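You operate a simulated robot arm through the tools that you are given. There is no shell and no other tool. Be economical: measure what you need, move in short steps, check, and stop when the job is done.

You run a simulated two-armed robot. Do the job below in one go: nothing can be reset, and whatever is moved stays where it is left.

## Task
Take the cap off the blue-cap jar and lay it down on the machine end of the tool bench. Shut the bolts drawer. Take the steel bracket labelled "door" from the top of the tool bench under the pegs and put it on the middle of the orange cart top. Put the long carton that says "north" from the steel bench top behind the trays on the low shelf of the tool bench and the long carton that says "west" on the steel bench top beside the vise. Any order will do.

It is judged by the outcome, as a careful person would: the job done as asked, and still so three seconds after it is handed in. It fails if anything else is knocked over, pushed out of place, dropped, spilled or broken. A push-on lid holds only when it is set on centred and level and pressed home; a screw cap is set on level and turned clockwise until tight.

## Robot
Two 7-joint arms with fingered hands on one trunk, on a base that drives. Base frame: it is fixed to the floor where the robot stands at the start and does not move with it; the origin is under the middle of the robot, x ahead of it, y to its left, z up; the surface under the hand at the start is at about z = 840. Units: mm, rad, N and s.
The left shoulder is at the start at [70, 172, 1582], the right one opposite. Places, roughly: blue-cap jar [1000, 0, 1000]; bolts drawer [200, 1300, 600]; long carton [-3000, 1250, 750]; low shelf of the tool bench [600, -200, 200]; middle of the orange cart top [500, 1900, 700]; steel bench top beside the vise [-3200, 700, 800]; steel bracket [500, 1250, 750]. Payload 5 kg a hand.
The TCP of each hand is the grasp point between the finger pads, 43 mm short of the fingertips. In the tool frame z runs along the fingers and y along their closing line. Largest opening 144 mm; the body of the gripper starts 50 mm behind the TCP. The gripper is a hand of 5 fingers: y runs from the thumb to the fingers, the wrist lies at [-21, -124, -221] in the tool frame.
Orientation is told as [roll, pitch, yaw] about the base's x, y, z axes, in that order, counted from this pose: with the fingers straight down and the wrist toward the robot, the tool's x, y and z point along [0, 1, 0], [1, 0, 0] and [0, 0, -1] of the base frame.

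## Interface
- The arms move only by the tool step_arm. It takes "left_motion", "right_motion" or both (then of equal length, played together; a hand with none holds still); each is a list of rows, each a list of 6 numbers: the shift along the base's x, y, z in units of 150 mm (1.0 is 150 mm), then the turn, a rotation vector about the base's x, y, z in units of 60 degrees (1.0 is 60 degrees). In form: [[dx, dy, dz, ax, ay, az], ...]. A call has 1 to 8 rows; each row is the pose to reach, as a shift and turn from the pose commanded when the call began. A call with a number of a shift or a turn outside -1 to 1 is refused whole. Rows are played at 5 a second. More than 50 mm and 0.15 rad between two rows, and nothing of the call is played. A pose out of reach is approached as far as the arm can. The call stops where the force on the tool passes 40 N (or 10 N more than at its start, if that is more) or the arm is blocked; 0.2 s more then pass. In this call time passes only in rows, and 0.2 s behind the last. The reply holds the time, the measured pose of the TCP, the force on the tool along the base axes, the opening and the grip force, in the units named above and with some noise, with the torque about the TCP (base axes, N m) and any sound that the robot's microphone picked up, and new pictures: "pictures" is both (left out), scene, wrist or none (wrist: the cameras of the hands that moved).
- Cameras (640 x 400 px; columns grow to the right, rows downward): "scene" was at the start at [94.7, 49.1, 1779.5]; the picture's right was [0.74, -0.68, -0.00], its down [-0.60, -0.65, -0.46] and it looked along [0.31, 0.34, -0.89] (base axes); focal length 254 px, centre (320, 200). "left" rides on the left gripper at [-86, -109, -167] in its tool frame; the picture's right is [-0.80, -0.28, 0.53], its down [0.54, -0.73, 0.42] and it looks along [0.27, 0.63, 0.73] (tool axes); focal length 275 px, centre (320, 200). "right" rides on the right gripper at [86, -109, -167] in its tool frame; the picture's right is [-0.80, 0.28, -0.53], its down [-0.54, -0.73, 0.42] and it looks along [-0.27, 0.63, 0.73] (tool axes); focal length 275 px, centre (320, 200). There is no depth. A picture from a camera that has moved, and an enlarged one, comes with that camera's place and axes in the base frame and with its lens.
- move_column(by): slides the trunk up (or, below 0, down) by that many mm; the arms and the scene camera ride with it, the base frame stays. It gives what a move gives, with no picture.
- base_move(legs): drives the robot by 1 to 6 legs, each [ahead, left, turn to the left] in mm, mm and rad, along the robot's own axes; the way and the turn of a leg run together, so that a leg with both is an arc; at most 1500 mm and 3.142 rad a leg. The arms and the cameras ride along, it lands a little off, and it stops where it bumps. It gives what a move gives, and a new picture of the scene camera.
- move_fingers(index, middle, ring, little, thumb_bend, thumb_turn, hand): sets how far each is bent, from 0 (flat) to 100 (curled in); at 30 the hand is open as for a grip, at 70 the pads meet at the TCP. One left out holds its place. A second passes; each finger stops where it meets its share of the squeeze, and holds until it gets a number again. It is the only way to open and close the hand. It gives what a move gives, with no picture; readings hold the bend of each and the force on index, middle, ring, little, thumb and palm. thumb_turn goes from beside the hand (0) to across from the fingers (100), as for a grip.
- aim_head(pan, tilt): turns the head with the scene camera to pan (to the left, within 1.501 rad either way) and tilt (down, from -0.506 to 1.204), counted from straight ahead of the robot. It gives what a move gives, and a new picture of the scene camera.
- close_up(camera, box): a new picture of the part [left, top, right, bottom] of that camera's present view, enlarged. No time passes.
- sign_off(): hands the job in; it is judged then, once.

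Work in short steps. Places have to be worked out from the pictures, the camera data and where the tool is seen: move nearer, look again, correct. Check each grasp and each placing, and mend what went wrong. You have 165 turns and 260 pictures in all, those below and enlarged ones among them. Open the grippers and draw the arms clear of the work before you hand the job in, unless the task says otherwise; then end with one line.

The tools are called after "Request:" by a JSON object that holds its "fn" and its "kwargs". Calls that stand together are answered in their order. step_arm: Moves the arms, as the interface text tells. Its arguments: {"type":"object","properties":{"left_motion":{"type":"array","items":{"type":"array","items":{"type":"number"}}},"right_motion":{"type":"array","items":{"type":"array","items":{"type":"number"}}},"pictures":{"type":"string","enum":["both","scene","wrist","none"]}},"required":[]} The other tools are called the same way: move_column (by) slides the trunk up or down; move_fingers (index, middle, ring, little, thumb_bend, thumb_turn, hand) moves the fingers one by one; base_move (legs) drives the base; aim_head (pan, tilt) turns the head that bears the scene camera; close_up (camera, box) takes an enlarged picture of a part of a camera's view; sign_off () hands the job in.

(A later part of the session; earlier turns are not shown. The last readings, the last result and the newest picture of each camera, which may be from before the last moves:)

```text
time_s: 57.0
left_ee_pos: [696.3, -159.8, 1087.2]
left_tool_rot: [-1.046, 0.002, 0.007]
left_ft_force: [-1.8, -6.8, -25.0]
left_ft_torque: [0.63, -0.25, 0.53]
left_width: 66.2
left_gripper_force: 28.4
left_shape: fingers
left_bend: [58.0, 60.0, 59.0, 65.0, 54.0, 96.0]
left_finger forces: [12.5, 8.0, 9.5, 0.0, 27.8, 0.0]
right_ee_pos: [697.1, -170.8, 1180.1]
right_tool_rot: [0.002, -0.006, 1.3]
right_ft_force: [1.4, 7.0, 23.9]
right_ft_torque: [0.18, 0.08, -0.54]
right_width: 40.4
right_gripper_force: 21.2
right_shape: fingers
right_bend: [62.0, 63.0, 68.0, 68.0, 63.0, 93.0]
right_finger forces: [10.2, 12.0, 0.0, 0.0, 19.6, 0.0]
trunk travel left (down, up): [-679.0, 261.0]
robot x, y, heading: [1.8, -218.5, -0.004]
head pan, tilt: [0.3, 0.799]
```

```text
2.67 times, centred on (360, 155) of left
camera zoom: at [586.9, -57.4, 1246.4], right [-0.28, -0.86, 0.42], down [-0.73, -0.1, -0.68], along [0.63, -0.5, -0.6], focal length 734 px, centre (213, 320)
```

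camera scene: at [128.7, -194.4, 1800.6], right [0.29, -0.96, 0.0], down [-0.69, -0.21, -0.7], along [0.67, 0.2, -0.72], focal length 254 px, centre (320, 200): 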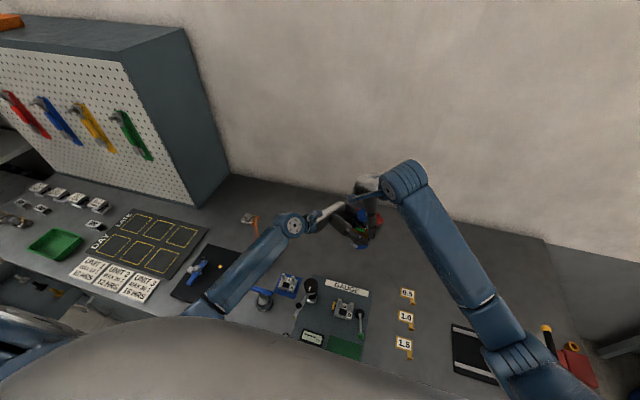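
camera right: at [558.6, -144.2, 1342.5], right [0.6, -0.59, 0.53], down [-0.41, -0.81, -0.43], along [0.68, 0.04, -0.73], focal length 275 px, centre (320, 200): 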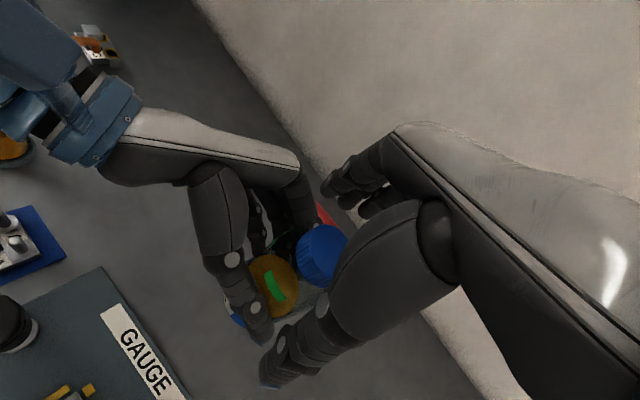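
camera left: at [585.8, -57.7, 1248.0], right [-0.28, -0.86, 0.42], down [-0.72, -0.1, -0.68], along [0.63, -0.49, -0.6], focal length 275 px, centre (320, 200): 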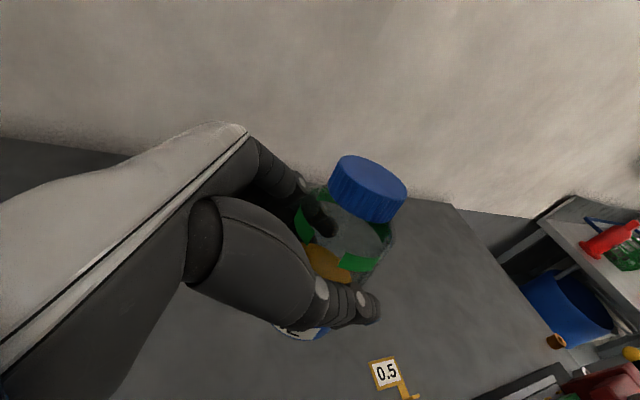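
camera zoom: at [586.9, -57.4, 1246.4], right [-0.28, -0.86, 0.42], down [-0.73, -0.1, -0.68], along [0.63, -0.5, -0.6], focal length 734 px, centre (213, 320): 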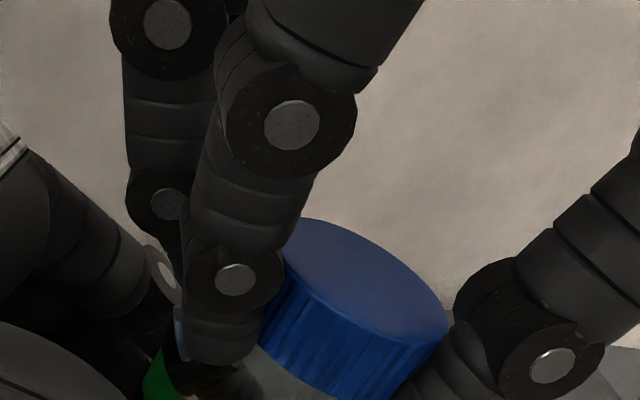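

The fingers slipped down off the cap's rim toward the neck. Open, turn back, raise ~14 mm and regrasp higher on the cap.

Request:
{"fn": "move_fingers", "kwargs": {"hand": "right", "index": 40, "middle": 40, "ring": 40, "little": 40, "thumb_bend": 40, "thumb_turn": 100}}

Request:
{"fn": "step_arm", "kwargs": {"right_motion": [[0, 0, 0.05, 0, 0, -0.1], [0, 0, 0.1, 0, 0, -0.2], [0, 0, 0.1, 0, 0, -0.3], [0, 0, 0.1, 0, 0, -0.4], [0, 0, 0.1, 0, 0, -0.5], [0, 0, 0.1, 0, 0, -0.6], [0, 0, 0.1, 0, 0, -0.7], [0, 0, 0.1, 0, 0, -0.8]], "pictures": "wrist"}}

Request:
{"fn": "move_fingers", "kwargs": {"hand": "right", "index": 70, "middle": 70, "ring": 62, "little": 50, "thumb_bend": 70}}

Request:
{"fn": "close_up", "kwargs": {"camera": "left", "box": [240, 80, 480, 230]}}

```text
time_s: 58.0
left_ee_pos: [696.8, -159.4, 1089.2]
left_tool_rot: [-1.048, 0.0, 0.007]
left_ft_force: [4.5, 8.2, -3.7]
left_ft_torque: [-0.48, 0.26, 0.16]
left_width: 66.6
left_gripper_force: 27.8
left_shape: fingers
left_bend: [57.0, 60.0, 60.0, 65.0, 54.0, 95.0]
left_finger forces: [13.0, 7.9, 7.2, 0.0, 27.6, 0.0]
right_ee_pos: [696.2, -170.8, 1179.1]
right_tool_rot: [0.002, -0.006, 1.298]
right_ft_force: [-3.6, -8.5, 3.3]
right_ft_torque: [-0.16, 0.03, -0.13]
right_width: 113.6
right_gripper_force: 0.1
right_shape: fingers
right_bend: [40.0, 44.0, 41.0, 40.0, 40.0, 99.0]
right_finger forces: [0.0, 0.0, 0.1, 0.0, 0.0, 0.1]
trunk travel left (down, up): [-679.0, 261.0]
robot x, y, heading: [4.3, -219.8, -0.0]
head pan, tilt: [0.3, 0.799]
```

```text
time_s: 59.8
left_ee_pos: [697.2, -158.6, 1089.4]
left_tool_rot: [-1.047, 0.0, 0.007]
left_ft_force: [-0.2, 0.5, -2.0]
left_ft_torque: [0.01, 0.01, 0.02]
left_width: 66.8
left_gripper_force: 28.8
left_shape: fingers
left_bend: [57.0, 60.0, 60.0, 65.0, 54.0, 95.0]
left_finger forces: [13.5, 8.1, 7.2, 0.0, 27.7, 0.1]
right_ee_pos: [694.1, -171.2, 1193.6]
right_tool_rot: [0.003, -0.006, 0.459]
right_ft_force: [-0.2, 0.1, -0.5]
right_ft_torque: [-0.01, 0.02, -0.01]
right_width: 113.7
right_gripper_force: 0.1
right_shape: fingers
right_bend: [40.0, 40.0, 40.0, 40.0, 40.0, 99.0]
right_finger forces: [0.1, 0.0, 0.1, 0.0, 0.1, 0.1]
trunk travel left (down, up): [-679.0, 261.0]
robot x, y, heading: [-1.1, -220.4, -0.006]
head pan, tilt: [0.3, 0.799]
camera right: at [558.8, -142.8, 1361.1], right [0.6, -0.59, 0.53], down [-0.41, -0.81, -0.43], along [0.68, 0.04, -0.73], focal length 275 px, centre (320, 200)
```

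right: 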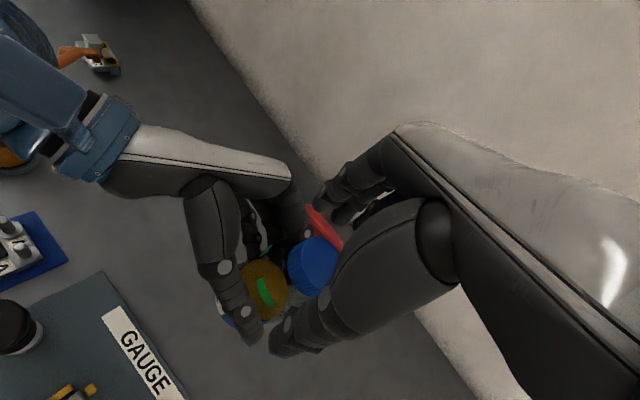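

```text
time_s: 60.8
left_ee_pos: [696.1, -160.5, 1089.0]
left_tool_rot: [-1.047, 0.001, 0.007]
left_ft_force: [-6.0, -1.6, -1.8]
left_ft_torque: [0.18, -0.31, -0.13]
left_width: 66.6
left_gripper_force: 28.0
left_shape: fingers
left_bend: [58.0, 60.0, 60.0, 65.0, 54.0, 95.0]
left_finger forces: [11.1, 7.6, 7.9, 0.1, 30.9, 0.1]
right_ee_pos: [694.8, -171.8, 1194.0]
right_tool_rot: [0.003, -0.003, 0.459]
right_ft_force: [5.9, 2.4, -0.3]
right_ft_torque: [0.1, -0.32, 0.07]
right_width: 42.6
right_gripper_force: 16.5
right_shape: fingers
right_bend: [62.0, 60.0, 62.0, 50.0, 60.0, 100.0]
right_finger forces: [7.8, 11.3, 0.0, 0.0, 13.9, 0.0]
trunk travel left (down, up): [-679.0, 261.0]
robot x, y, heading: [3.2, -220.1, 0.004]
head pan, tilt: [0.3, 0.799]
```

```text
2.67 times, centred on (360, 155) of left
camera zoom: at [586.5, -57.5, 1247.2], right [-0.28, -0.86, 0.42], down [-0.73, -0.1, -0.68], along [0.63, -0.5, -0.6], focal length 734 px, centre (213, 320)
```

zoom: 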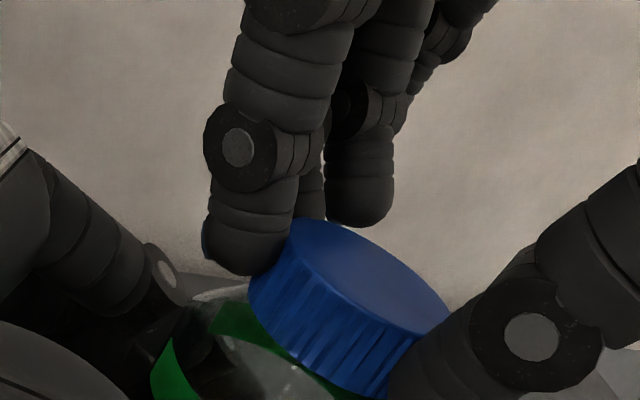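

Clean grip on the cap now with no vertical load. Twist counter-clockwise.

Request:
{"fn": "step_arm", "kwargs": {"right_motion": [[0, 0, 0, 0, 0, 0.1], [0, 0, 0, 0, 0, 0.2], [0, 0, 0, 0, 0, 0.3], [0, 0, 0, 0, 0, 0.4], [0, 0, 0, 0, 0, 0.5], [0, 0, 0, 0, 0, 0.6], [0, 0, 0, 0, 0, 0.7], [0, 0, 0, 0, 0, 0.8]], "pictures": "none"}}

Request:
{"fn": "close_up", "kwargs": {"camera": "left", "box": [240, 80, 480, 230]}}

```text
time_s: 62.6
left_ee_pos: [696.8, -158.9, 1088.4]
left_tool_rot: [-1.045, -0.001, 0.006]
left_ft_force: [1.9, -0.9, -4.0]
left_ft_torque: [-0.17, 0.18, 0.07]
left_width: 66.3
left_gripper_force: 27.5
left_shape: fingers
left_bend: [57.0, 60.0, 60.0, 65.0, 55.0, 95.0]
left_finger forces: [14.8, 8.6, 5.6, 0.0, 26.7, 0.0]
right_ee_pos: [696.4, -171.6, 1193.9]
right_tool_rot: [0.004, -0.007, 1.297]
right_ft_force: [-1.2, 1.3, 1.8]
right_ft_torque: [0.33, -0.05, -0.11]
right_width: 42.5
right_gripper_force: 17.4
right_shape: fingers
right_bend: [63.0, 62.0, 62.0, 50.0, 60.0, 100.0]
right_finger forces: [8.5, 9.6, 0.0, 0.0, 17.2, 0.0]
trunk travel left (down, up): [-679.0, 261.0]
robot x, y, heading: [-0.7, -221.3, 0.0]
head pan, tilt: [0.3, 0.799]
```

```text
2.67 times, centred on (360, 155) of left
camera zoom: at [587.1, -57.2, 1247.0], right [-0.28, -0.86, 0.42], down [-0.73, -0.1, -0.68], along [0.63, -0.5, -0.6], focal length 734 px, centre (213, 320)
```

zoom: 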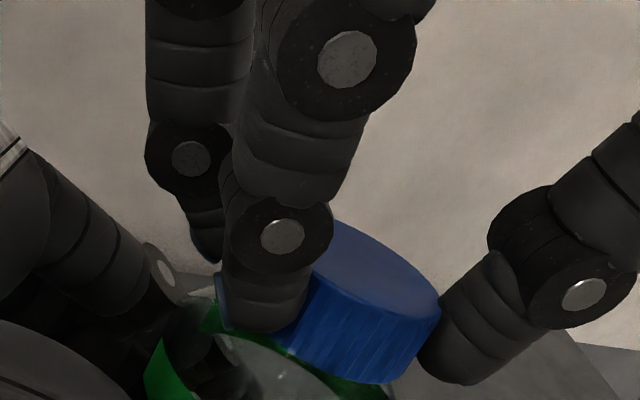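

Low torque: the cap is turning. Continue another 48°.

Request:
{"fn": "step_arm", "kwargs": {"right_motion": [[0, 0, 0, 0, 0, 0.1], [0, 0, 0, 0, 0, 0.2], [0, 0, 0, 0, 0, 0.3], [0, 0, 0, 0, 0, 0.4], [0, 0, 0, 0, 0, 0.5], [0, 0, 0, 0, 0, 0.6], [0, 0, 0, 0, 0, 0.7], [0, 0, 0, 0, 0, 0.8]], "pictures": "none"}}

Request:
{"fn": "close_up", "kwargs": {"camera": "left", "box": [240, 80, 480, 230]}}

```text
time_s: 64.4
left_ee_pos: [696.9, -158.7, 1089.0]
left_tool_rot: [-1.048, -0.002, 0.007]
left_ft_force: [5.2, -0.1, -6.5]
left_ft_torque: [-0.41, 0.03, 0.21]
left_width: 66.4
left_gripper_force: 29.2
left_shape: fingers
left_bend: [56.0, 60.0, 60.0, 65.0, 55.0, 95.0]
left_finger forces: [16.7, 10.1, 5.4, 0.0, 25.1, 0.0]
right_ee_pos: [695.8, -171.0, 1193.3]
right_tool_rot: [0.004, -0.006, 2.136]
right_ft_force: [-5.1, 0.6, 4.4]
right_ft_torque: [0.56, 0.49, -0.12]
right_width: 42.2
right_gripper_force: 19.4
right_shape: fingers
right_bend: [63.0, 62.0, 62.0, 50.0, 60.0, 99.0]
right_finger forces: [11.3, 10.7, 0.1, 0.1, 17.3, 0.1]
trunk travel left (down, up): [-679.0, 261.0]
robot x, y, heading: [-0.9, -220.1, -0.0]
head pan, tilt: [0.3, 0.799]
```

```text
2.67 times, centred on (360, 155) of left
camera zoom: at [587.1, -56.7, 1247.1], right [-0.28, -0.86, 0.42], down [-0.73, -0.1, -0.68], along [0.63, -0.5, -0.6], focal length 734 px, centre (213, 320)
```

zoom: 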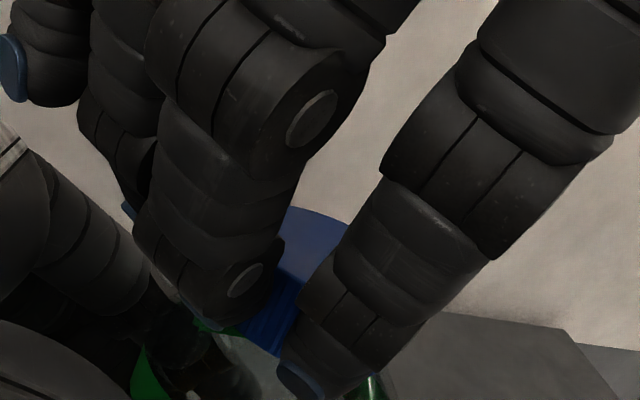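

Cap is turning easily. Do another stroke: release, turn back, regrasp slightly higher, turn.

Request:
{"fn": "move_fingers", "kwargs": {"hand": "right", "index": 45, "middle": 45, "thumb_bend": 45, "thumb_turn": 100}}

Request:
{"fn": "step_arm", "kwargs": {"right_motion": [[0, 0, 0, 0, 0, -0.125], [0, 0, 0, 0, 0, -0.25], [0, 0, 0, 0, 0, -0.375], [0, 0, 0, 0, 0, -0.5], [0, 0, 0, 0, 0, -0.625], [0, 0, 0, 0, 0, -0.75], [0, 0, 0, 0, 0, -0.875], [0, 0, 0.01, 0, 0, -1]], "pictures": "none"}}

Request:
{"fn": "step_arm", "kwargs": {"right_motion": [[0, 0, 0, 0, 0, -0.12], [0, 0, 0, 0, 0, -0.24], [0, 0, 0, 0, 0, -0.36], [0, 0, 0, 0, 0, -0.48], [0, 0, 0, 0, 0, -0.6]], "pictures": "wrist"}}

Request:
{"fn": "close_up", "kwargs": {"camera": "left", "box": [240, 80, 480, 230]}}

```text
time_s: 65.4
left_ee_pos: [696.1, -159.8, 1088.3]
left_tool_rot: [-1.045, 0.001, 0.007]
left_ft_force: [-0.8, 0.0, -0.6]
left_ft_torque: [0.04, 0.0, 0.03]
left_width: 66.4
left_gripper_force: 29.1
left_shape: fingers
left_bend: [57.0, 60.0, 60.0, 65.0, 55.0, 95.0]
left_finger forces: [14.5, 8.2, 8.1, 0.0, 28.5, 0.1]
right_ee_pos: [695.2, -172.7, 1194.9]
right_tool_rot: [0.002, -0.004, 2.136]
right_ft_force: [0.2, 0.0, -0.8]
right_ft_torque: [-0.03, -0.01, -0.01]
right_width: 95.9
right_gripper_force: 0.1
right_shape: fingers
right_bend: [45.0, 45.0, 62.0, 50.0, 45.0, 99.0]
right_finger forces: [0.0, 0.1, 0.0, 0.1, 0.0, 0.0]
trunk travel left (down, up): [-679.0, 261.0]
robot x, y, heading: [-0.7, -220.9, -0.004]
head pan, tilt: [0.3, 0.799]
```

```text
time_s: 67.2
left_ee_pos: [696.6, -160.4, 1089.9]
left_tool_rot: [-1.046, -0.001, 0.008]
left_ft_force: [0.2, 0.0, -1.2]
left_ft_torque: [0.04, 0.01, -0.02]
left_width: 66.6
left_gripper_force: 29.2
left_shape: fingers
left_bend: [57.0, 60.0, 60.0, 65.0, 55.0, 95.0]
left_finger forces: [14.4, 8.3, 8.0, 0.1, 28.5, 0.1]
right_ee_pos: [694.9, -173.0, 1196.0]
right_tool_rot: [0.003, -0.005, 1.084]
right_ft_force: [0.2, -0.4, -0.9]
right_ft_torque: [-0.02, 0.0, 0.0]
right_width: 95.7
right_gripper_force: 0.1
right_shape: fingers
right_bend: [45.0, 45.0, 62.0, 50.0, 45.0, 99.0]
right_finger forces: [0.1, 0.0, 0.1, 0.0, 0.0, 0.0]
trunk travel left (down, up): [-679.0, 261.0]
robot x, y, heading: [-1.9, -218.9, -0.004]
head pan, tilt: [0.3, 0.799]
```

```text
time_s: 68.4
left_ee_pos: [696.6, -159.9, 1089.4]
left_tool_rot: [-1.046, -0.001, 0.007]
left_ft_force: [-0.2, -0.3, -1.5]
left_ft_torque: [0.02, 0.02, -0.01]
left_width: 66.8
left_gripper_force: 29.1
left_shape: fingers
left_bend: [57.0, 60.0, 60.0, 65.0, 55.0, 95.0]
left_finger forces: [14.4, 8.2, 8.0, 0.0, 28.4, 0.0]
right_ee_pos: [694.2, -172.3, 1195.2]
right_tool_rot: [0.001, -0.006, 0.458]
right_ft_force: [0.4, -1.4, 0.3]
right_ft_torque: [0.0, -0.03, 0.05]
right_width: 96.0
right_gripper_force: 0.1
right_shape: fingers
right_bend: [45.0, 45.0, 62.0, 50.0, 45.0, 99.0]
right_finger forces: [0.0, 0.1, 0.0, 0.0, 0.0, 0.1]
trunk travel left (down, up): [-679.0, 261.0]
robot x, y, heading: [1.6, -218.0, -0.001]
head pan, tilt: [0.3, 0.799]
camera right: at [560.0, -142.5, 1363.1], right [0.6, -0.59, 0.53], down [-0.41, -0.81, -0.43], along [0.68, 0.04, -0.73], focal length 275 px, centre (320, 200)
```

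right: 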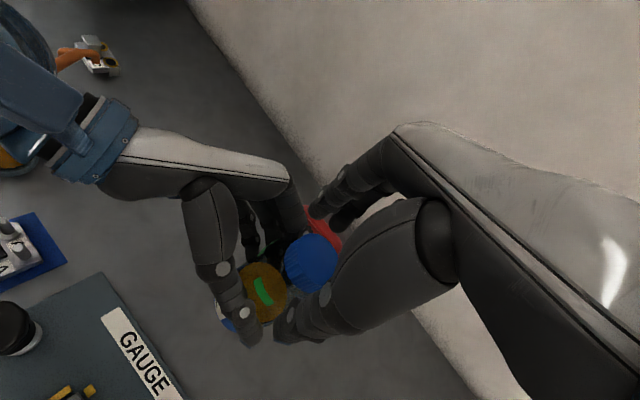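

```text
2.67 times, centred on (360, 155) of left
camera zoom: at [586.3, -56.7, 1247.4], right [-0.28, -0.86, 0.42], down [-0.72, -0.1, -0.68], along [0.63, -0.5, -0.6], focal length 734 px, centre (213, 320)
```

zoom: 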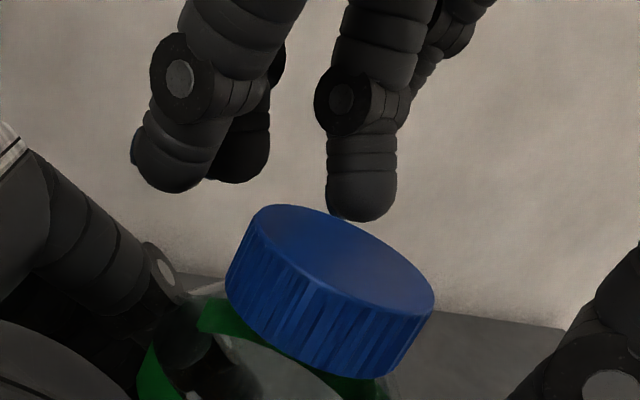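

Regrasp and turn a second stroke.

Request:
{"fn": "move_fingers", "kwargs": {"hand": "right", "index": 70, "middle": 70, "thumb_bend": 70}}

Request:
{"fn": "step_arm", "kwargs": {"right_motion": [[0, 0, 0, 0, 0, 0.1], [0, 0, 0, 0, 0, 0.2], [0, 0, 0, 0, 0, 0.3], [0, 0, 0, 0, 0, 0.4], [0, 0, 0, 0, 0, 0.5], [0, 0, 0, 0, 0, 0.6], [0, 0, 0.005, 0, 0, 0.7], [0, 0, 0.01, 0, 0, 0.8]], "pictures": "none"}}

Request:
{"fn": "step_arm", "kwargs": {"right_motion": [[0, 0, 0, 0, 0, 0.1], [0, 0, 0, 0, 0, 0.2], [0, 0, 0, 0, 0, 0.3], [0, 0, 0, 0, 0, 0.4], [0, 0, 0, 0, 0, 0.5], [0, 0, 0, 0, 0, 0.6], [0, 0, 0.005, 0, 0, 0.7], [0, 0, 0.01, 0, 0, 0.8]], "pictures": "none"}}

Request:
{"fn": "close_up", "kwargs": {"camera": "left", "box": [240, 80, 480, 230]}}

```text
time_s: 69.4
left_ee_pos: [697.1, -160.3, 1087.7]
left_tool_rot: [-1.044, 0.001, 0.007]
left_ft_force: [-7.0, -3.0, -0.8]
left_ft_torque: [0.21, -0.45, -0.13]
left_width: 66.5
left_gripper_force: 29.6
left_shape: fingers
left_bend: [58.0, 61.0, 60.0, 65.0, 54.0, 95.0]
left_finger forces: [10.5, 7.5, 9.4, 0.0, 31.9, 0.2]
right_ee_pos: [696.5, -172.7, 1194.8]
right_tool_rot: [0.002, -0.005, 0.458]
right_ft_force: [6.8, 3.0, -0.3]
right_ft_torque: [0.09, -0.4, 0.02]
right_width: 46.3
right_gripper_force: 18.1
right_shape: fingers
right_bend: [60.0, 60.0, 62.0, 50.0, 60.0, 100.0]
right_finger forces: [11.1, 11.1, 0.1, 0.0, 14.3, 0.1]
trunk travel left (down, up): [-679.0, 261.0]
robot x, y, heading: [3.1, -218.6, 0.0]
head pan, tilt: [0.3, 0.799]
```

```text
time_s: 71.2
left_ee_pos: [697.5, -160.1, 1088.9]
left_tool_rot: [-1.046, 0.0, 0.008]
left_ft_force: [-5.6, -4.1, -1.1]
left_ft_torque: [-0.14, -0.21, 0.06]
left_width: 66.3
left_gripper_force: 28.3
left_shape: fingers
left_bend: [58.0, 61.0, 60.0, 65.0, 54.0, 95.0]
left_finger forces: [12.4, 8.0, 6.5, 0.0, 29.5, 0.0]
right_ee_pos: [696.3, -171.3, 1196.0]
right_tool_rot: [0.002, -0.005, 1.298]
right_ft_force: [5.6, 4.4, 0.5]
right_ft_torque: [0.59, -0.27, -0.09]
right_width: 45.7
right_gripper_force: 18.7
right_shape: fingers
right_bend: [61.0, 61.0, 62.0, 50.0, 60.0, 100.0]
right_finger forces: [11.2, 10.8, 0.0, 0.1, 15.4, 0.1]
trunk travel left (down, up): [-679.0, 261.0]
robot x, y, heading: [2.2, -220.3, -0.0]
head pan, tilt: [0.3, 0.799]
```

```text
time_s: 73.0
left_ee_pos: [696.8, -160.1, 1087.9]
left_tool_rot: [-1.047, -0.001, 0.006]
left_ft_force: [0.9, -2.8, -2.1]
left_ft_torque: [-0.28, -0.22, 0.09]
left_width: 66.5
left_gripper_force: 27.7
left_shape: fingers
left_bend: [58.0, 60.0, 60.0, 65.0, 54.0, 95.0]
left_finger forces: [13.7, 9.5, 6.3, 0.0, 26.8, 0.0]
right_ee_pos: [695.6, -171.8, 1198.0]
right_tool_rot: [0.005, -0.008, 2.136]
right_ft_force: [-0.9, 2.6, 0.5]
right_ft_torque: [0.56, 0.35, -0.08]
right_width: 45.6
right_gripper_force: 18.9
right_shape: fingers
right_bend: [62.0, 62.0, 62.0, 50.0, 59.0, 100.0]
right_finger forces: [11.3, 10.3, 0.0, 0.0, 15.9, 0.0]
trunk travel left (down, up): [-679.0, 261.0]
robot x, y, heading: [-1.3, -218.7, -0.004]
head pan, tilt: [0.3, 0.799]
```

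```text
2.67 times, centred on (360, 155) of left
camera zoom: at [587.1, -56.5, 1247.1], right [-0.28, -0.86, 0.42], down [-0.73, -0.1, -0.68], along [0.63, -0.5, -0.6], focal length 734 px, centre (213, 320)
```

zoom: 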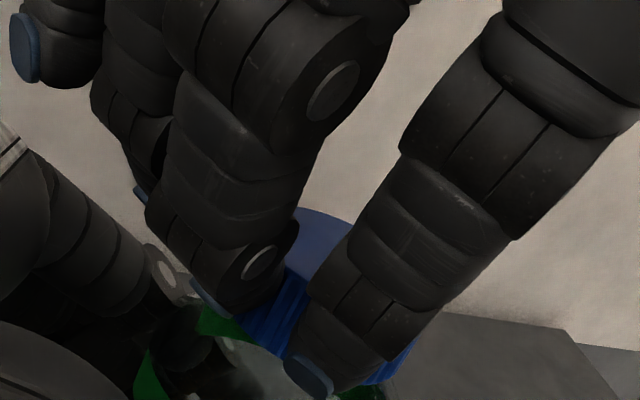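

About 190–200° turned. Test with a gentle 5 mm lift whether it's free.

Request:
{"fn": "step_arm", "kwargs": {"right_motion": [[0, 0, 0.015, 0, 0, 0], [0, 0, 0.035, 0, 0, 0]], "pictures": "none"}}

```text
time_s: 73.6
left_ee_pos: [696.7, -159.2, 1088.7]
left_tool_rot: [-1.045, 0.0, 0.007]
left_ft_force: [0.3, -0.4, -1.7]
left_ft_torque: [0.01, -0.02, -0.02]
left_width: 66.5
left_gripper_force: 28.2
left_shape: fingers
left_bend: [58.0, 61.0, 60.0, 65.0, 54.0, 95.0]
left_finger forces: [13.8, 8.3, 7.0, 0.0, 27.2, 0.0]
right_ee_pos: [696.2, -172.7, 1203.1]
right_tool_rot: [0.001, -0.007, 2.135]
right_ft_force: [0.5, 0.2, -0.2]
right_ft_torque: [0.0, 0.0, 0.04]
right_width: 46.0
right_gripper_force: 18.2
right_shape: fingers
right_bend: [62.0, 62.0, 62.0, 50.0, 60.0, 100.0]
right_finger forces: [9.6, 9.2, 0.0, 0.1, 17.8, 0.0]
trunk travel left (down, up): [-679.0, 261.0]
robot x, y, heading: [-3.4, -217.9, -0.004]
head pan, tilt: [0.3, 0.799]
```

All coupling forces vanished — the cap is free. Lift it clear and look.

Request:
{"fn": "step_arm", "kwargs": {"right_motion": [[0, 0, 0.1, 0, 0, 0], [0, 0, 0.25, 0, 0, 0], [0, 0, 0.4, 0, 0, 0], [0, 0, 0.6, 0, 0, 0]], "pictures": "none"}}

Request:
{"fn": "close_up", "kwargs": {"camera": "left", "box": [160, 0, 480, 200]}}

Request:
{"fn": "close_up", "kwargs": {"camera": "right", "box": [160, 150, 480, 350]}}

```text
time_s: 74.6
left_ee_pos: [695.8, -159.5, 1089.5]
left_tool_rot: [-1.045, 0.0, 0.007]
left_ft_force: [-1.0, 0.6, -1.5]
left_ft_torque: [0.0, -0.03, 0.05]
left_width: 66.4
left_gripper_force: 27.9
left_shape: fingers
left_bend: [58.0, 61.0, 60.0, 65.0, 54.0, 95.0]
left_finger forces: [13.9, 8.3, 7.0, 0.1, 27.2, 0.0]
right_ee_pos: [696.0, -170.5, 1293.7]
right_tool_rot: [0.002, -0.006, 2.137]
right_ft_force: [-0.6, -1.0, -0.2]
right_ft_torque: [-0.02, 0.0, 0.0]
right_width: 45.8
right_gripper_force: 18.4
right_shape: fingers
right_bend: [62.0, 62.0, 62.0, 50.0, 60.0, 100.0]
right_finger forces: [9.6, 9.2, 0.0, 0.1, 17.9, 0.0]
trunk travel left (down, up): [-679.0, 261.0]
robot x, y, heading: [0.8, -218.0, -0.001]
head pan, tilt: [0.3, 0.799]
```

```text
2.00 times, centred on (320, 100) of left
camera zoom: at [586.3, -57.2, 1247.4], right [-0.28, -0.86, 0.42], down [-0.73, -0.1, -0.68], along [0.63, -0.5, -0.6], focal length 551 px, centre (320, 400)
```

zoom: 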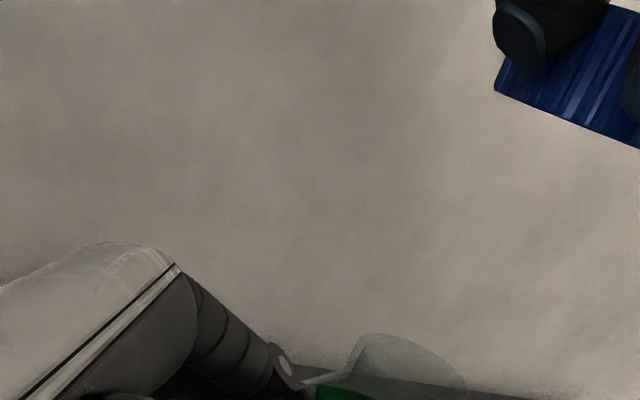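

```text
2.00 times, centred on (320, 250) of right
camera zoom: at [681.6, -310.0, 1461.3], right [0.52, 0.66, 0.53], down [0.84, -0.32, -0.43], along [-0.11, 0.68, -0.73], focal length 551 px, centre (320, 100)
```

zoom: 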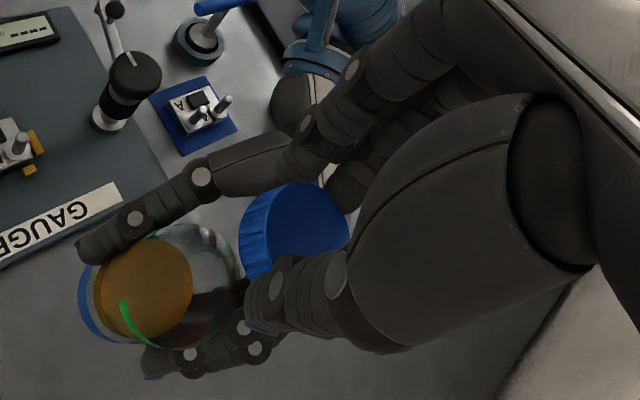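

Cap off and held. Now return the jar to its place with the left hand.

Request:
{"fn": "step_arm", "kwargs": {"left_motion": [[0.15, 0.12, 0, 0, 0, 0.02], [0.3, 0.24, 0, 0, 0, 0.04], [0.45, 0.36, 0, 0, 0, 0.06], [0.6, 0.48, -0.05, 0, 0, 0.08], [0.75, 0.6, -0.1, 0, 0, 0.1], [0.9, 0.72, -0.15, 0, 0, 0.12], [1, 0.78, -0.2, 0, 0, 0.12]], "pictures": "none"}}

Request:
{"fn": "step_arm", "kwargs": {"left_motion": [[0.2, 0.1, 0, 0, 0, 0.08], [0.4, 0.2, 0, 0, 0, 0.16], [0.4, 0.32, -0.1, 0, 0, 0.25], [0.4, 0.32, -0.25, 0, 0, 0.34], [0.4, 0.32, -0.4, 0, 0, 0.42], [0.4, 0.32, -0.6, 0, 0, 0.5], [0.4, 0.32, -0.8, 0, 0, 0.57], [0.4, 0.32, -0.95, 0, 0, 0.63]], "pictures": "both"}}

Request:
{"fn": "close_up", "kwargs": {"camera": "scene", "box": [280, 170, 376, 230]}}

```text
time_s: 76.2
left_ee_pos: [846.7, -42.0, 1058.1]
left_tool_rot: [-1.046, 0.002, 0.133]
left_ft_force: [0.8, -1.3, -2.4]
left_ft_torque: [0.01, 0.02, 0.0]
left_width: 66.7
left_gripper_force: 28.1
left_shape: fingers
left_bend: [58.0, 61.0, 60.0, 65.0, 54.0, 95.0]
left_finger forces: [13.9, 8.1, 6.8, 0.0, 27.1, 0.0]
right_ee_pos: [695.9, -172.8, 1293.9]
right_tool_rot: [0.004, -0.007, 2.135]
right_ft_force: [0.5, -0.8, 0.0]
right_ft_torque: [-0.01, 0.01, 0.0]
right_width: 46.0
right_gripper_force: 18.3
right_shape: fingers
right_bend: [62.0, 62.0, 62.0, 50.0, 60.0, 100.0]
right_finger forces: [9.7, 9.2, 0.0, 0.0, 17.8, 0.0]
trunk travel left (down, up): [-679.0, 261.0]
robot x, y, heading: [-2.9, -215.5, -0.002]
head pan, tilt: [0.3, 0.799]
```

```text
time_s: 78.0
left_ee_pos: [908.3, 4.9, 914.2]
left_tool_rot: [-1.046, -0.002, 0.796]
left_ft_force: [0.9, 0.1, -0.6]
left_ft_torque: [0.07, 0.05, -0.04]
left_width: 66.1
left_gripper_force: 27.4
left_shape: fingers
left_bend: [58.0, 61.0, 60.0, 65.0, 54.0, 95.0]
left_finger forces: [13.8, 7.9, 6.7, 0.1, 26.7, 0.1]
right_ee_pos: [697.1, -172.9, 1292.8]
right_tool_rot: [0.001, -0.008, 2.135]
right_ft_force: [0.7, -0.1, -0.4]
right_ft_torque: [0.01, -0.01, 0.0]
right_width: 45.9
right_gripper_force: 18.3
right_shape: fingers
right_bend: [62.0, 62.0, 62.0, 50.0, 60.0, 100.0]
right_finger forces: [9.6, 9.3, 0.0, 0.0, 17.7, 0.1]
trunk travel left (down, up): [-679.0, 261.0]
robot x, y, heading: [0.6, -218.8, -0.001]
head pan, tilt: [0.3, 0.799]
camera scene: at [130.2, -195.5, 1800.5], right [0.29, -0.96, 0.0], down [-0.69, -0.21, -0.7], along [0.67, 0.21, -0.72], focal length 254 px, centre (320, 200)
camera left: at [759.0, -0.5, 1072.4], right [0.41, -0.81, 0.42], down [-0.44, -0.58, -0.68], along [0.8, 0.1, -0.6], focal length 275 px, centre (320, 200)
```

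scene: 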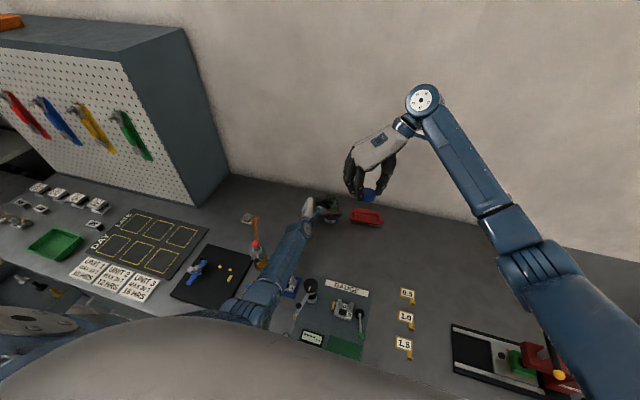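
left: 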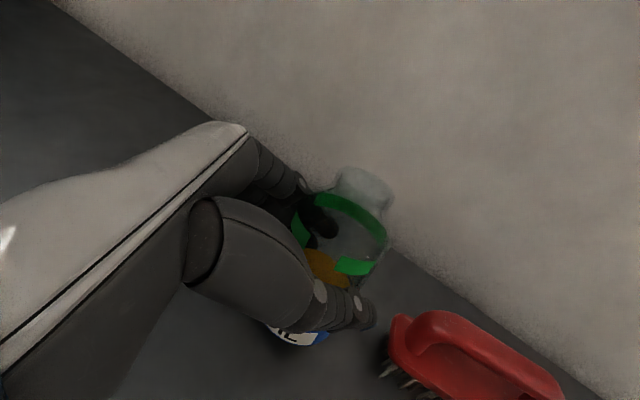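

```text
6.67 times, centred on (328, 200) of scene
camera zoom: at [130.2, -195.5, 1800.5], right [0.29, -0.96, 0.0], down [-0.69, -0.21, -0.7], along [0.67, 0.21, -0.72], focal length 1695 px, centre (267, 200)
```

zoom: 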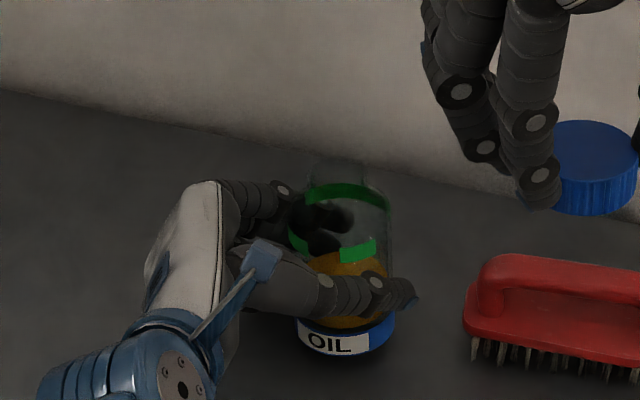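

Jar upright above its spot. Lower gently, watching the force.

Request:
{"fn": "step_arm", "kwargs": {"left_motion": [[-0.02, 0, -0.015, 0, 0, 0], [-0.02, 0, -0.03, 0, 0, 0], [-0.02, 0, -0.045, 0, 0, 0], [-0.02, 0, -0.055, 0, 0, 0]], "pictures": "none"}}

Request:
{"fn": "step_arm", "kwargs": {"left_motion": [[0, 0, -0.01, 0, 0, 0], [0, 0, -0.02, 0, 0, 0]], "pictures": "none"}}

Request:
{"fn": "close_up", "kwargs": {"camera": "scene", "box": [280, 170, 376, 230]}}

```text
time_s: 79.0
left_ee_pos: [904.5, 4.5, 908.6]
left_tool_rot: [-1.047, -0.001, 0.793]
left_ft_force: [0.5, -1.3, 6.1]
left_ft_torque: [-0.02, -0.17, -0.09]
left_width: 66.0
left_gripper_force: 27.6
left_shape: fingers
left_bend: [58.0, 61.0, 60.0, 65.0, 54.0, 95.0]
left_finger forces: [13.1, 8.1, 6.4, 1.0, 27.3, 0.0]
right_ee_pos: [695.2, -172.6, 1294.3]
right_tool_rot: [0.004, -0.006, 2.135]
right_ft_force: [0.1, -0.3, 1.1]
right_ft_torque: [-0.03, 0.01, 0.0]
right_width: 45.9
right_gripper_force: 18.6
right_shape: fingers
right_bend: [62.0, 62.0, 62.0, 50.0, 60.0, 100.0]
right_finger forces: [9.6, 9.2, 0.1, 0.0, 17.8, 0.1]
trunk travel left (down, up): [-679.0, 261.0]
robot x, y, heading: [2.0, -220.9, 0.001]
head pan, tilt: [0.3, 0.799]
```

```text
time_s: 79.6
left_ee_pos: [905.2, 5.2, 907.8]
left_tool_rot: [-1.049, -0.003, 0.791]
left_ft_force: [0.4, -1.5, 15.5]
left_ft_torque: [0.02, -0.39, -0.01]
left_width: 66.6
left_gripper_force: 27.9
left_shape: fingers
left_bend: [58.0, 60.0, 61.0, 65.0, 54.0, 95.0]
left_finger forces: [12.4, 8.0, 6.5, 1.2, 27.9, 0.0]
right_ee_pos: [693.8, -171.7, 1294.5]
right_tool_rot: [0.001, -0.006, 2.134]
right_ft_force: [-0.1, -0.2, -0.1]
right_ft_torque: [0.01, -0.02, -0.01]
right_width: 45.9
right_gripper_force: 18.5
right_shape: fingers
right_bend: [62.0, 62.0, 62.0, 50.0, 60.0, 100.0]
right_finger forces: [9.6, 9.2, 0.0, 0.0, 17.8, 0.0]
trunk travel left (down, up): [-679.0, 261.0]
robot x, y, heading: [-3.5, -220.2, 0.001]
head pan, tilt: [0.3, 0.799]
```

```text
6.67 times, centred on (328, 200) of scene
camera zoom: at [126.4, -195.1, 1801.0], right [0.29, -0.96, 0.0], down [-0.68, -0.21, -0.7], along [0.67, 0.2, -0.72], focal length 1695 px, centre (267, 200)
```

zoom: 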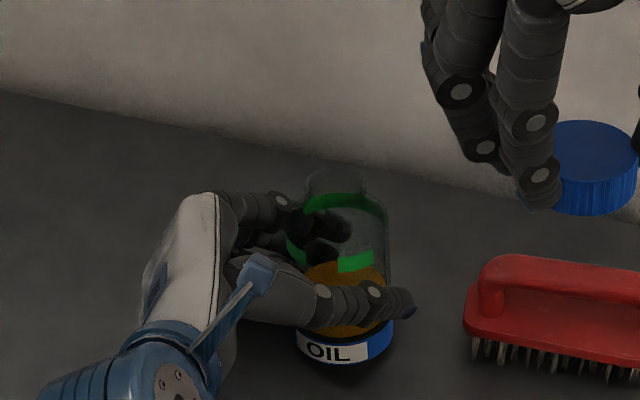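

On the table. Ease off slightly and open the left fingers gradually.

Request:
{"fn": "step_arm", "kwargs": {"left_motion": [[0, 0, 0.012, 0, 0, 0]], "pictures": "none"}}

Request:
{"fn": "move_fingers", "kwargs": {"hand": "left", "index": 52, "middle": 54, "ring": 54, "little": 55, "thumb_bend": 48}}

Request:
{"fn": "move_fingers", "kwargs": {"hand": "left", "index": 32, "middle": 32, "ring": 32, "little": 32, "thumb_bend": 30}}

Request:
{"fn": "close_up", "kwargs": {"camera": "scene", "box": [280, 170, 376, 230]}}

Request:
{"fn": "close_up", "kwargs": {"camera": "left", "box": [160, 100, 480, 300]}}

```text
time_s: 80.0
left_ee_pos: [903.2, 6.1, 907.6]
left_tool_rot: [-1.048, -0.002, 0.791]
left_ft_force: [2.2, 0.5, 13.9]
left_ft_torque: [0.04, -0.44, -0.06]
left_width: 66.4
left_gripper_force: 27.8
left_shape: fingers
left_bend: [58.0, 60.0, 61.0, 65.0, 54.0, 95.0]
left_finger forces: [12.7, 8.3, 6.7, 0.8, 27.4, 0.1]
right_ee_pos: [695.5, -173.4, 1294.1]
right_tool_rot: [0.002, -0.006, 2.136]
right_ft_force: [0.1, -0.2, -0.4]
right_ft_torque: [0.0, 0.02, 0.01]
right_width: 45.8
right_gripper_force: 18.3
right_shape: fingers
right_bend: [62.0, 62.0, 62.0, 50.0, 60.0, 100.0]
right_finger forces: [9.6, 9.2, 0.1, 0.0, 17.8, 0.1]
trunk travel left (down, up): [-679.0, 261.0]
robot x, y, heading: [-1.0, -216.3, -0.005]
head pan, tilt: [0.3, 0.799]
```

```text
time_s: 81.0
left_ee_pos: [904.0, 6.0, 907.5]
left_tool_rot: [-1.044, 0.001, 0.792]
left_ft_force: [-1.1, -1.4, 4.2]
left_ft_torque: [0.08, -0.02, 0.02]
left_width: 79.3
left_gripper_force: 2.2
left_shape: fingers
left_bend: [52.0, 54.0, 54.0, 57.0, 48.0, 98.0]
left_finger forces: [0.0, 0.0, 0.0, 4.3, 0.5, 0.1]
right_ee_pos: [694.8, -171.6, 1293.1]
right_tool_rot: [0.002, -0.005, 2.135]
right_ft_force: [0.5, -0.4, -1.0]
right_ft_torque: [-0.01, 0.02, -0.02]
right_width: 46.0
right_gripper_force: 17.7
right_shape: fingers
right_bend: [62.0, 62.0, 62.0, 50.0, 60.0, 100.0]
right_finger forces: [9.6, 9.2, 0.0, 0.0, 17.8, 0.1]
trunk travel left (down, up): [-679.0, 261.0]
robot x, y, heading: [2.7, -220.8, -0.004]
head pan, tilt: [0.3, 0.799]
```

```text
time_s: 82.0
left_ee_pos: [904.0, 6.4, 907.4]
left_tool_rot: [-1.045, 0.0, 0.791]
left_ft_force: [0.0, 0.9, -0.1]
left_ft_torque: [0.03, -0.04, 0.01]
left_width: 145.5
left_gripper_force: 0.0
left_shape: fingers
left_bend: [32.0, 32.0, 32.0, 32.0, 30.0, 98.0]
left_finger forces: [0.0, 0.0, 0.1, 0.0, 0.0, 0.0]
right_ee_pos: [695.2, -171.0, 1294.8]
right_tool_rot: [0.002, -0.005, 2.134]
right_ft_force: [0.4, 0.4, 0.2]
right_ft_torque: [0.01, 0.05, 0.02]
right_width: 45.9
right_gripper_force: 18.1
right_shape: fingers
right_bend: [62.0, 62.0, 62.0, 50.0, 60.0, 100.0]
right_finger forces: [9.6, 9.2, 0.0, 0.1, 17.8, 0.0]
trunk travel left (down, up): [-679.0, 261.0]
robot x, y, heading: [-1.6, -221.8, -0.0]
head pan, tilt: [0.3, 0.799]
```

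```text
6.67 times, centred on (328, 200) of scene
camera zoom: at [129.1, -194.1, 1800.5], right [0.29, -0.96, 0.0], down [-0.69, -0.21, -0.7], along [0.67, 0.2, -0.72], focal length 1695 px, centre (267, 200)
```

zoom: 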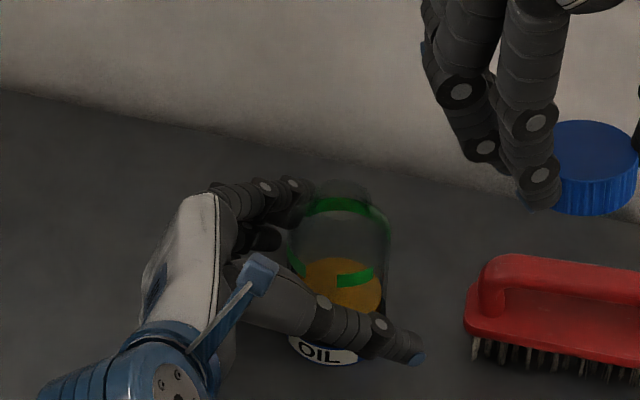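

```text
2.00 times, centred on (320, 200) of left
camera zoom: at [754.3, 1.0, 1065.3], right [0.41, -0.81, 0.42], down [-0.44, -0.58, -0.68], along [0.8, 0.1, -0.6], focal length 551 px, centre (320, 200)
```

zoom: 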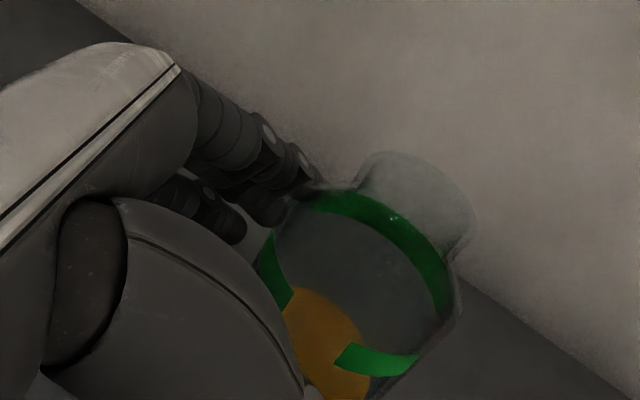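

Jar is standing fine. Withdraw the left hand backward and up.

Request:
{"fn": "step_arm", "kwargs": {"left_motion": [[-0.1, 0.1, 0.08, 0, 0, 0], [-0.2, 0.2, 0.16, 0, 0, 0], [-0.3, 0.3, 0.25, 0, 0, 0], [-0.4, 0.4, 0.33, 0, 0, 0], [-0.5, 0.5, 0.41, 0, 0, 0], [-0.6, 0.6, 0.5, 0, 0, 0]], "pictures": "none"}}

Request:
{"fn": "step_arm", "kwargs": {"left_motion": [[0, 0, 0.25, 0, 0, -0.05], [-0.05, 0.05, 0.5, 0, 0, -0.15], [-0.1, 0.15, 0.75, 0, 0, -0.25], [-0.2, 0.25, 1, 0, 0, -0.35], [-0.4, 0.35, 1, 0, 0, -0.45], [-0.6, 0.45, 1, 0, 0, -0.55], [-0.8, 0.55, 1, 0, 0, -0.65], [-1, 0.65, 1, 0, 0, -0.75]], "pictures": "scene"}}

Request:
{"fn": "close_up", "kwargs": {"camera": "scene", "box": [280, 170, 376, 230]}}

```text
time_s: 83.4
left_ee_pos: [814.2, 95.9, 980.7]
left_tool_rot: [-1.045, 0.0, 0.791]
left_ft_force: [0.5, 0.7, 1.3]
left_ft_torque: [0.0, -0.02, -0.01]
left_width: 145.8
left_gripper_force: 0.0
left_shape: fingers
left_bend: [32.0, 32.0, 32.0, 32.0, 30.0, 98.0]
left_finger forces: [0.0, 0.0, 0.0, 0.0, 0.1, 0.1]
right_ee_pos: [694.4, -171.0, 1293.8]
right_tool_rot: [0.003, -0.005, 2.137]
right_ft_force: [0.2, -0.7, 0.0]
right_ft_torque: [0.01, -0.01, 0.04]
right_width: 45.9
right_gripper_force: 18.6
right_shape: fingers
right_bend: [62.0, 62.0, 62.0, 50.0, 60.0, 100.0]
right_finger forces: [9.5, 9.2, 0.0, 0.0, 17.8, 0.1]
trunk travel left (down, up): [-679.0, 261.0]
robot x, y, heading: [-0.8, -221.2, 0.002]
head pan, tilt: [0.3, 0.799]
```

```text
time_s: 85.2
left_ee_pos: [661.6, 191.9, 1134.1]
left_tool_rot: [-1.047, -0.003, 0.007]
left_ft_force: [0.5, 0.4, -0.7]
left_ft_torque: [0.0, -0.01, 0.04]
left_width: 146.2
left_gripper_force: 0.0
left_shape: fingers
left_bend: [32.0, 32.0, 32.0, 32.0, 30.0, 97.0]
left_finger forces: [0.0, 0.0, 0.1, 0.0, 0.1, 0.0]
right_ee_pos: [694.5, -170.4, 1294.2]
right_tool_rot: [0.001, -0.005, 2.133]
right_ft_force: [-0.8, -1.1, 0.6]
right_ft_torque: [-0.03, -0.06, -0.01]
right_width: 46.0
right_gripper_force: 18.3
right_shape: fingers
right_bend: [62.0, 62.0, 62.0, 50.0, 60.0, 100.0]
right_finger forces: [9.6, 9.2, 0.0, 0.1, 17.8, 0.1]
trunk travel left (down, up): [-679.0, 261.0]
robot x, y, heading: [-1.9, -216.1, -0.002]
head pan, tilt: [0.3, 0.799]
camera scene: at [127.6, -193.1, 1800.7], right [0.29, -0.96, 0.0], down [-0.69, -0.21, -0.7], along [0.67, 0.2, -0.72], focal length 254 px, centre (320, 200)
```

scene: 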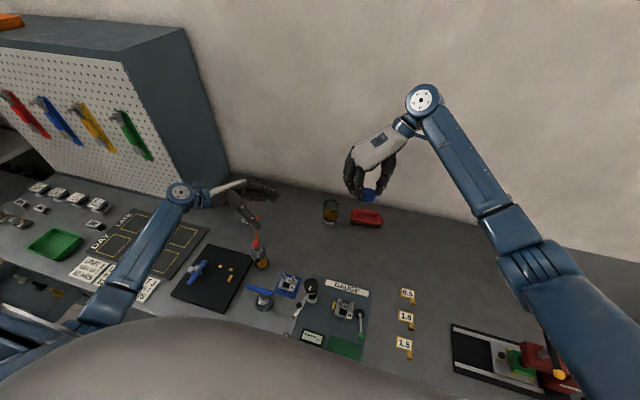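

```text
6.67 times, centred on (328, 200) of scene
camera zoom: at [127.6, -193.1, 1800.7], right [0.29, -0.96, 0.0], down [-0.69, -0.21, -0.7], along [0.67, 0.2, -0.72], focal length 1695 px, centre (267, 200)
```

zoom: 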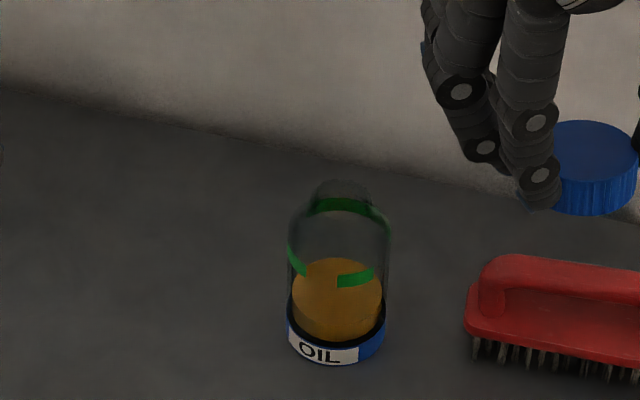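

Jar stands upright. Drive right toward the machine end.

Request:
{"fn": "base_move", "kwargs": {"legs": [[0, -540, 0]]}}

Request:
{"fn": "aim_head", "kwargs": {"pan": -0.2, "tilt": 0.85}}

```text
time_s: 88.3
left_ee_pos: [660.0, -340.6, 1132.3]
left_tool_rot: [-1.046, 0.001, 0.018]
left_ft_force: [-0.7, 0.5, -0.5]
left_ft_torque: [-0.03, -0.05, -0.01]
left_width: 146.0
left_gripper_force: 0.0
left_shape: fingers
left_bend: [32.0, 32.0, 32.0, 32.0, 30.0, 97.0]
left_finger forces: [0.1, 0.0, 0.0, 0.1, 0.0, 0.0]
right_ee_pos: [697.0, -703.5, 1293.6]
right_tool_rot: [0.002, -0.006, 2.147]
right_ft_force: [-0.5, 0.7, 0.7]
right_ft_torque: [-0.07, -0.01, 0.05]
right_width: 46.0
right_gripper_force: 18.4
right_shape: fingers
right_bend: [62.0, 62.0, 62.0, 50.0, 60.0, 100.0]
right_finger forces: [9.6, 9.2, 0.0, 0.1, 17.8, 0.1]
trunk travel left (down, up): [-679.0, 261.0]
robot x, y, heading: [-1.9, -757.4, 0.013]
head pan, tilt: [0.3, 0.799]
camera scene: at [130.3, -731.4, 1800.5], right [0.3, -0.95, 0.0], down [-0.68, -0.22, -0.7], along [0.66, 0.21, -0.72], focal length 254 px, centre (320, 200)
```

scene: 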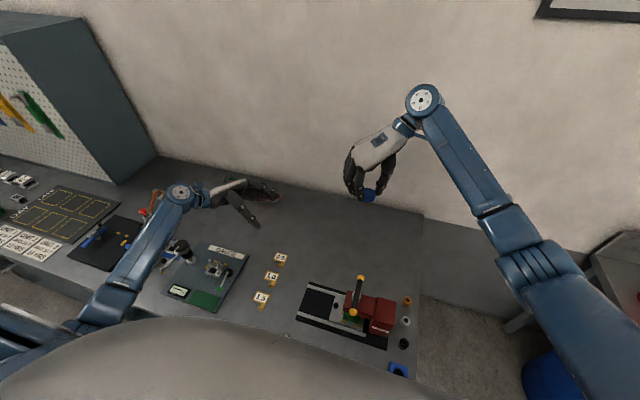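

```text
time_s: 89.2
left_ee_pos: [661.3, -341.1, 1132.8]
left_tool_rot: [-1.045, 0.0, 0.017]
left_ft_force: [0.1, -0.4, -0.7]
left_ft_torque: [0.01, 0.01, 0.01]
left_width: 145.7
left_gripper_force: 0.0
left_shape: fingers
left_bend: [32.0, 32.0, 32.0, 32.0, 30.0, 97.0]
left_finger forces: [0.0, 0.0, 0.1, 0.0, 0.0, 0.0]
right_ee_pos: [696.5, -705.5, 1293.8]
right_tool_rot: [0.002, -0.009, 2.146]
right_ft_force: [-0.2, 0.2, -0.9]
right_ft_torque: [0.03, -0.01, 0.01]
right_width: 45.9
right_gripper_force: 18.1
right_shape: fingers
right_bend: [62.0, 62.0, 62.0, 50.0, 60.0, 100.0]
right_finger forces: [9.6, 9.2, 0.1, 0.0, 17.8, 0.0]
trunk travel left (down, up): [-679.0, 261.0]
robot x, y, heading: [2.6, -764.0, 0.004]
head pan, tilt: [-0.201, 0.85]
camera scene: at [130.2, -773.4, 1796.6], right [-0.19, -0.98, 0.0], down [-0.74, 0.14, -0.66], along [0.65, -0.12, -0.75], focal length 254 px, centre (320, 200)
```

scene: 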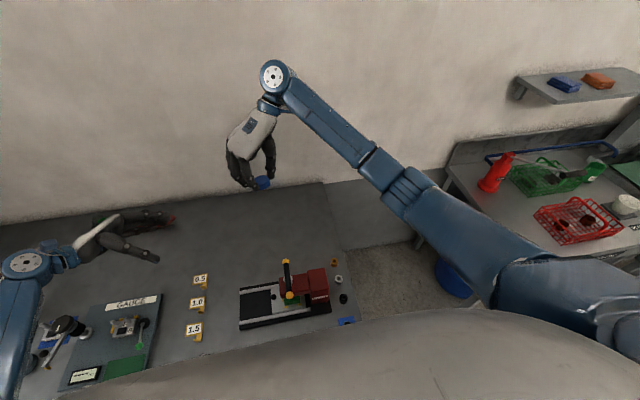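

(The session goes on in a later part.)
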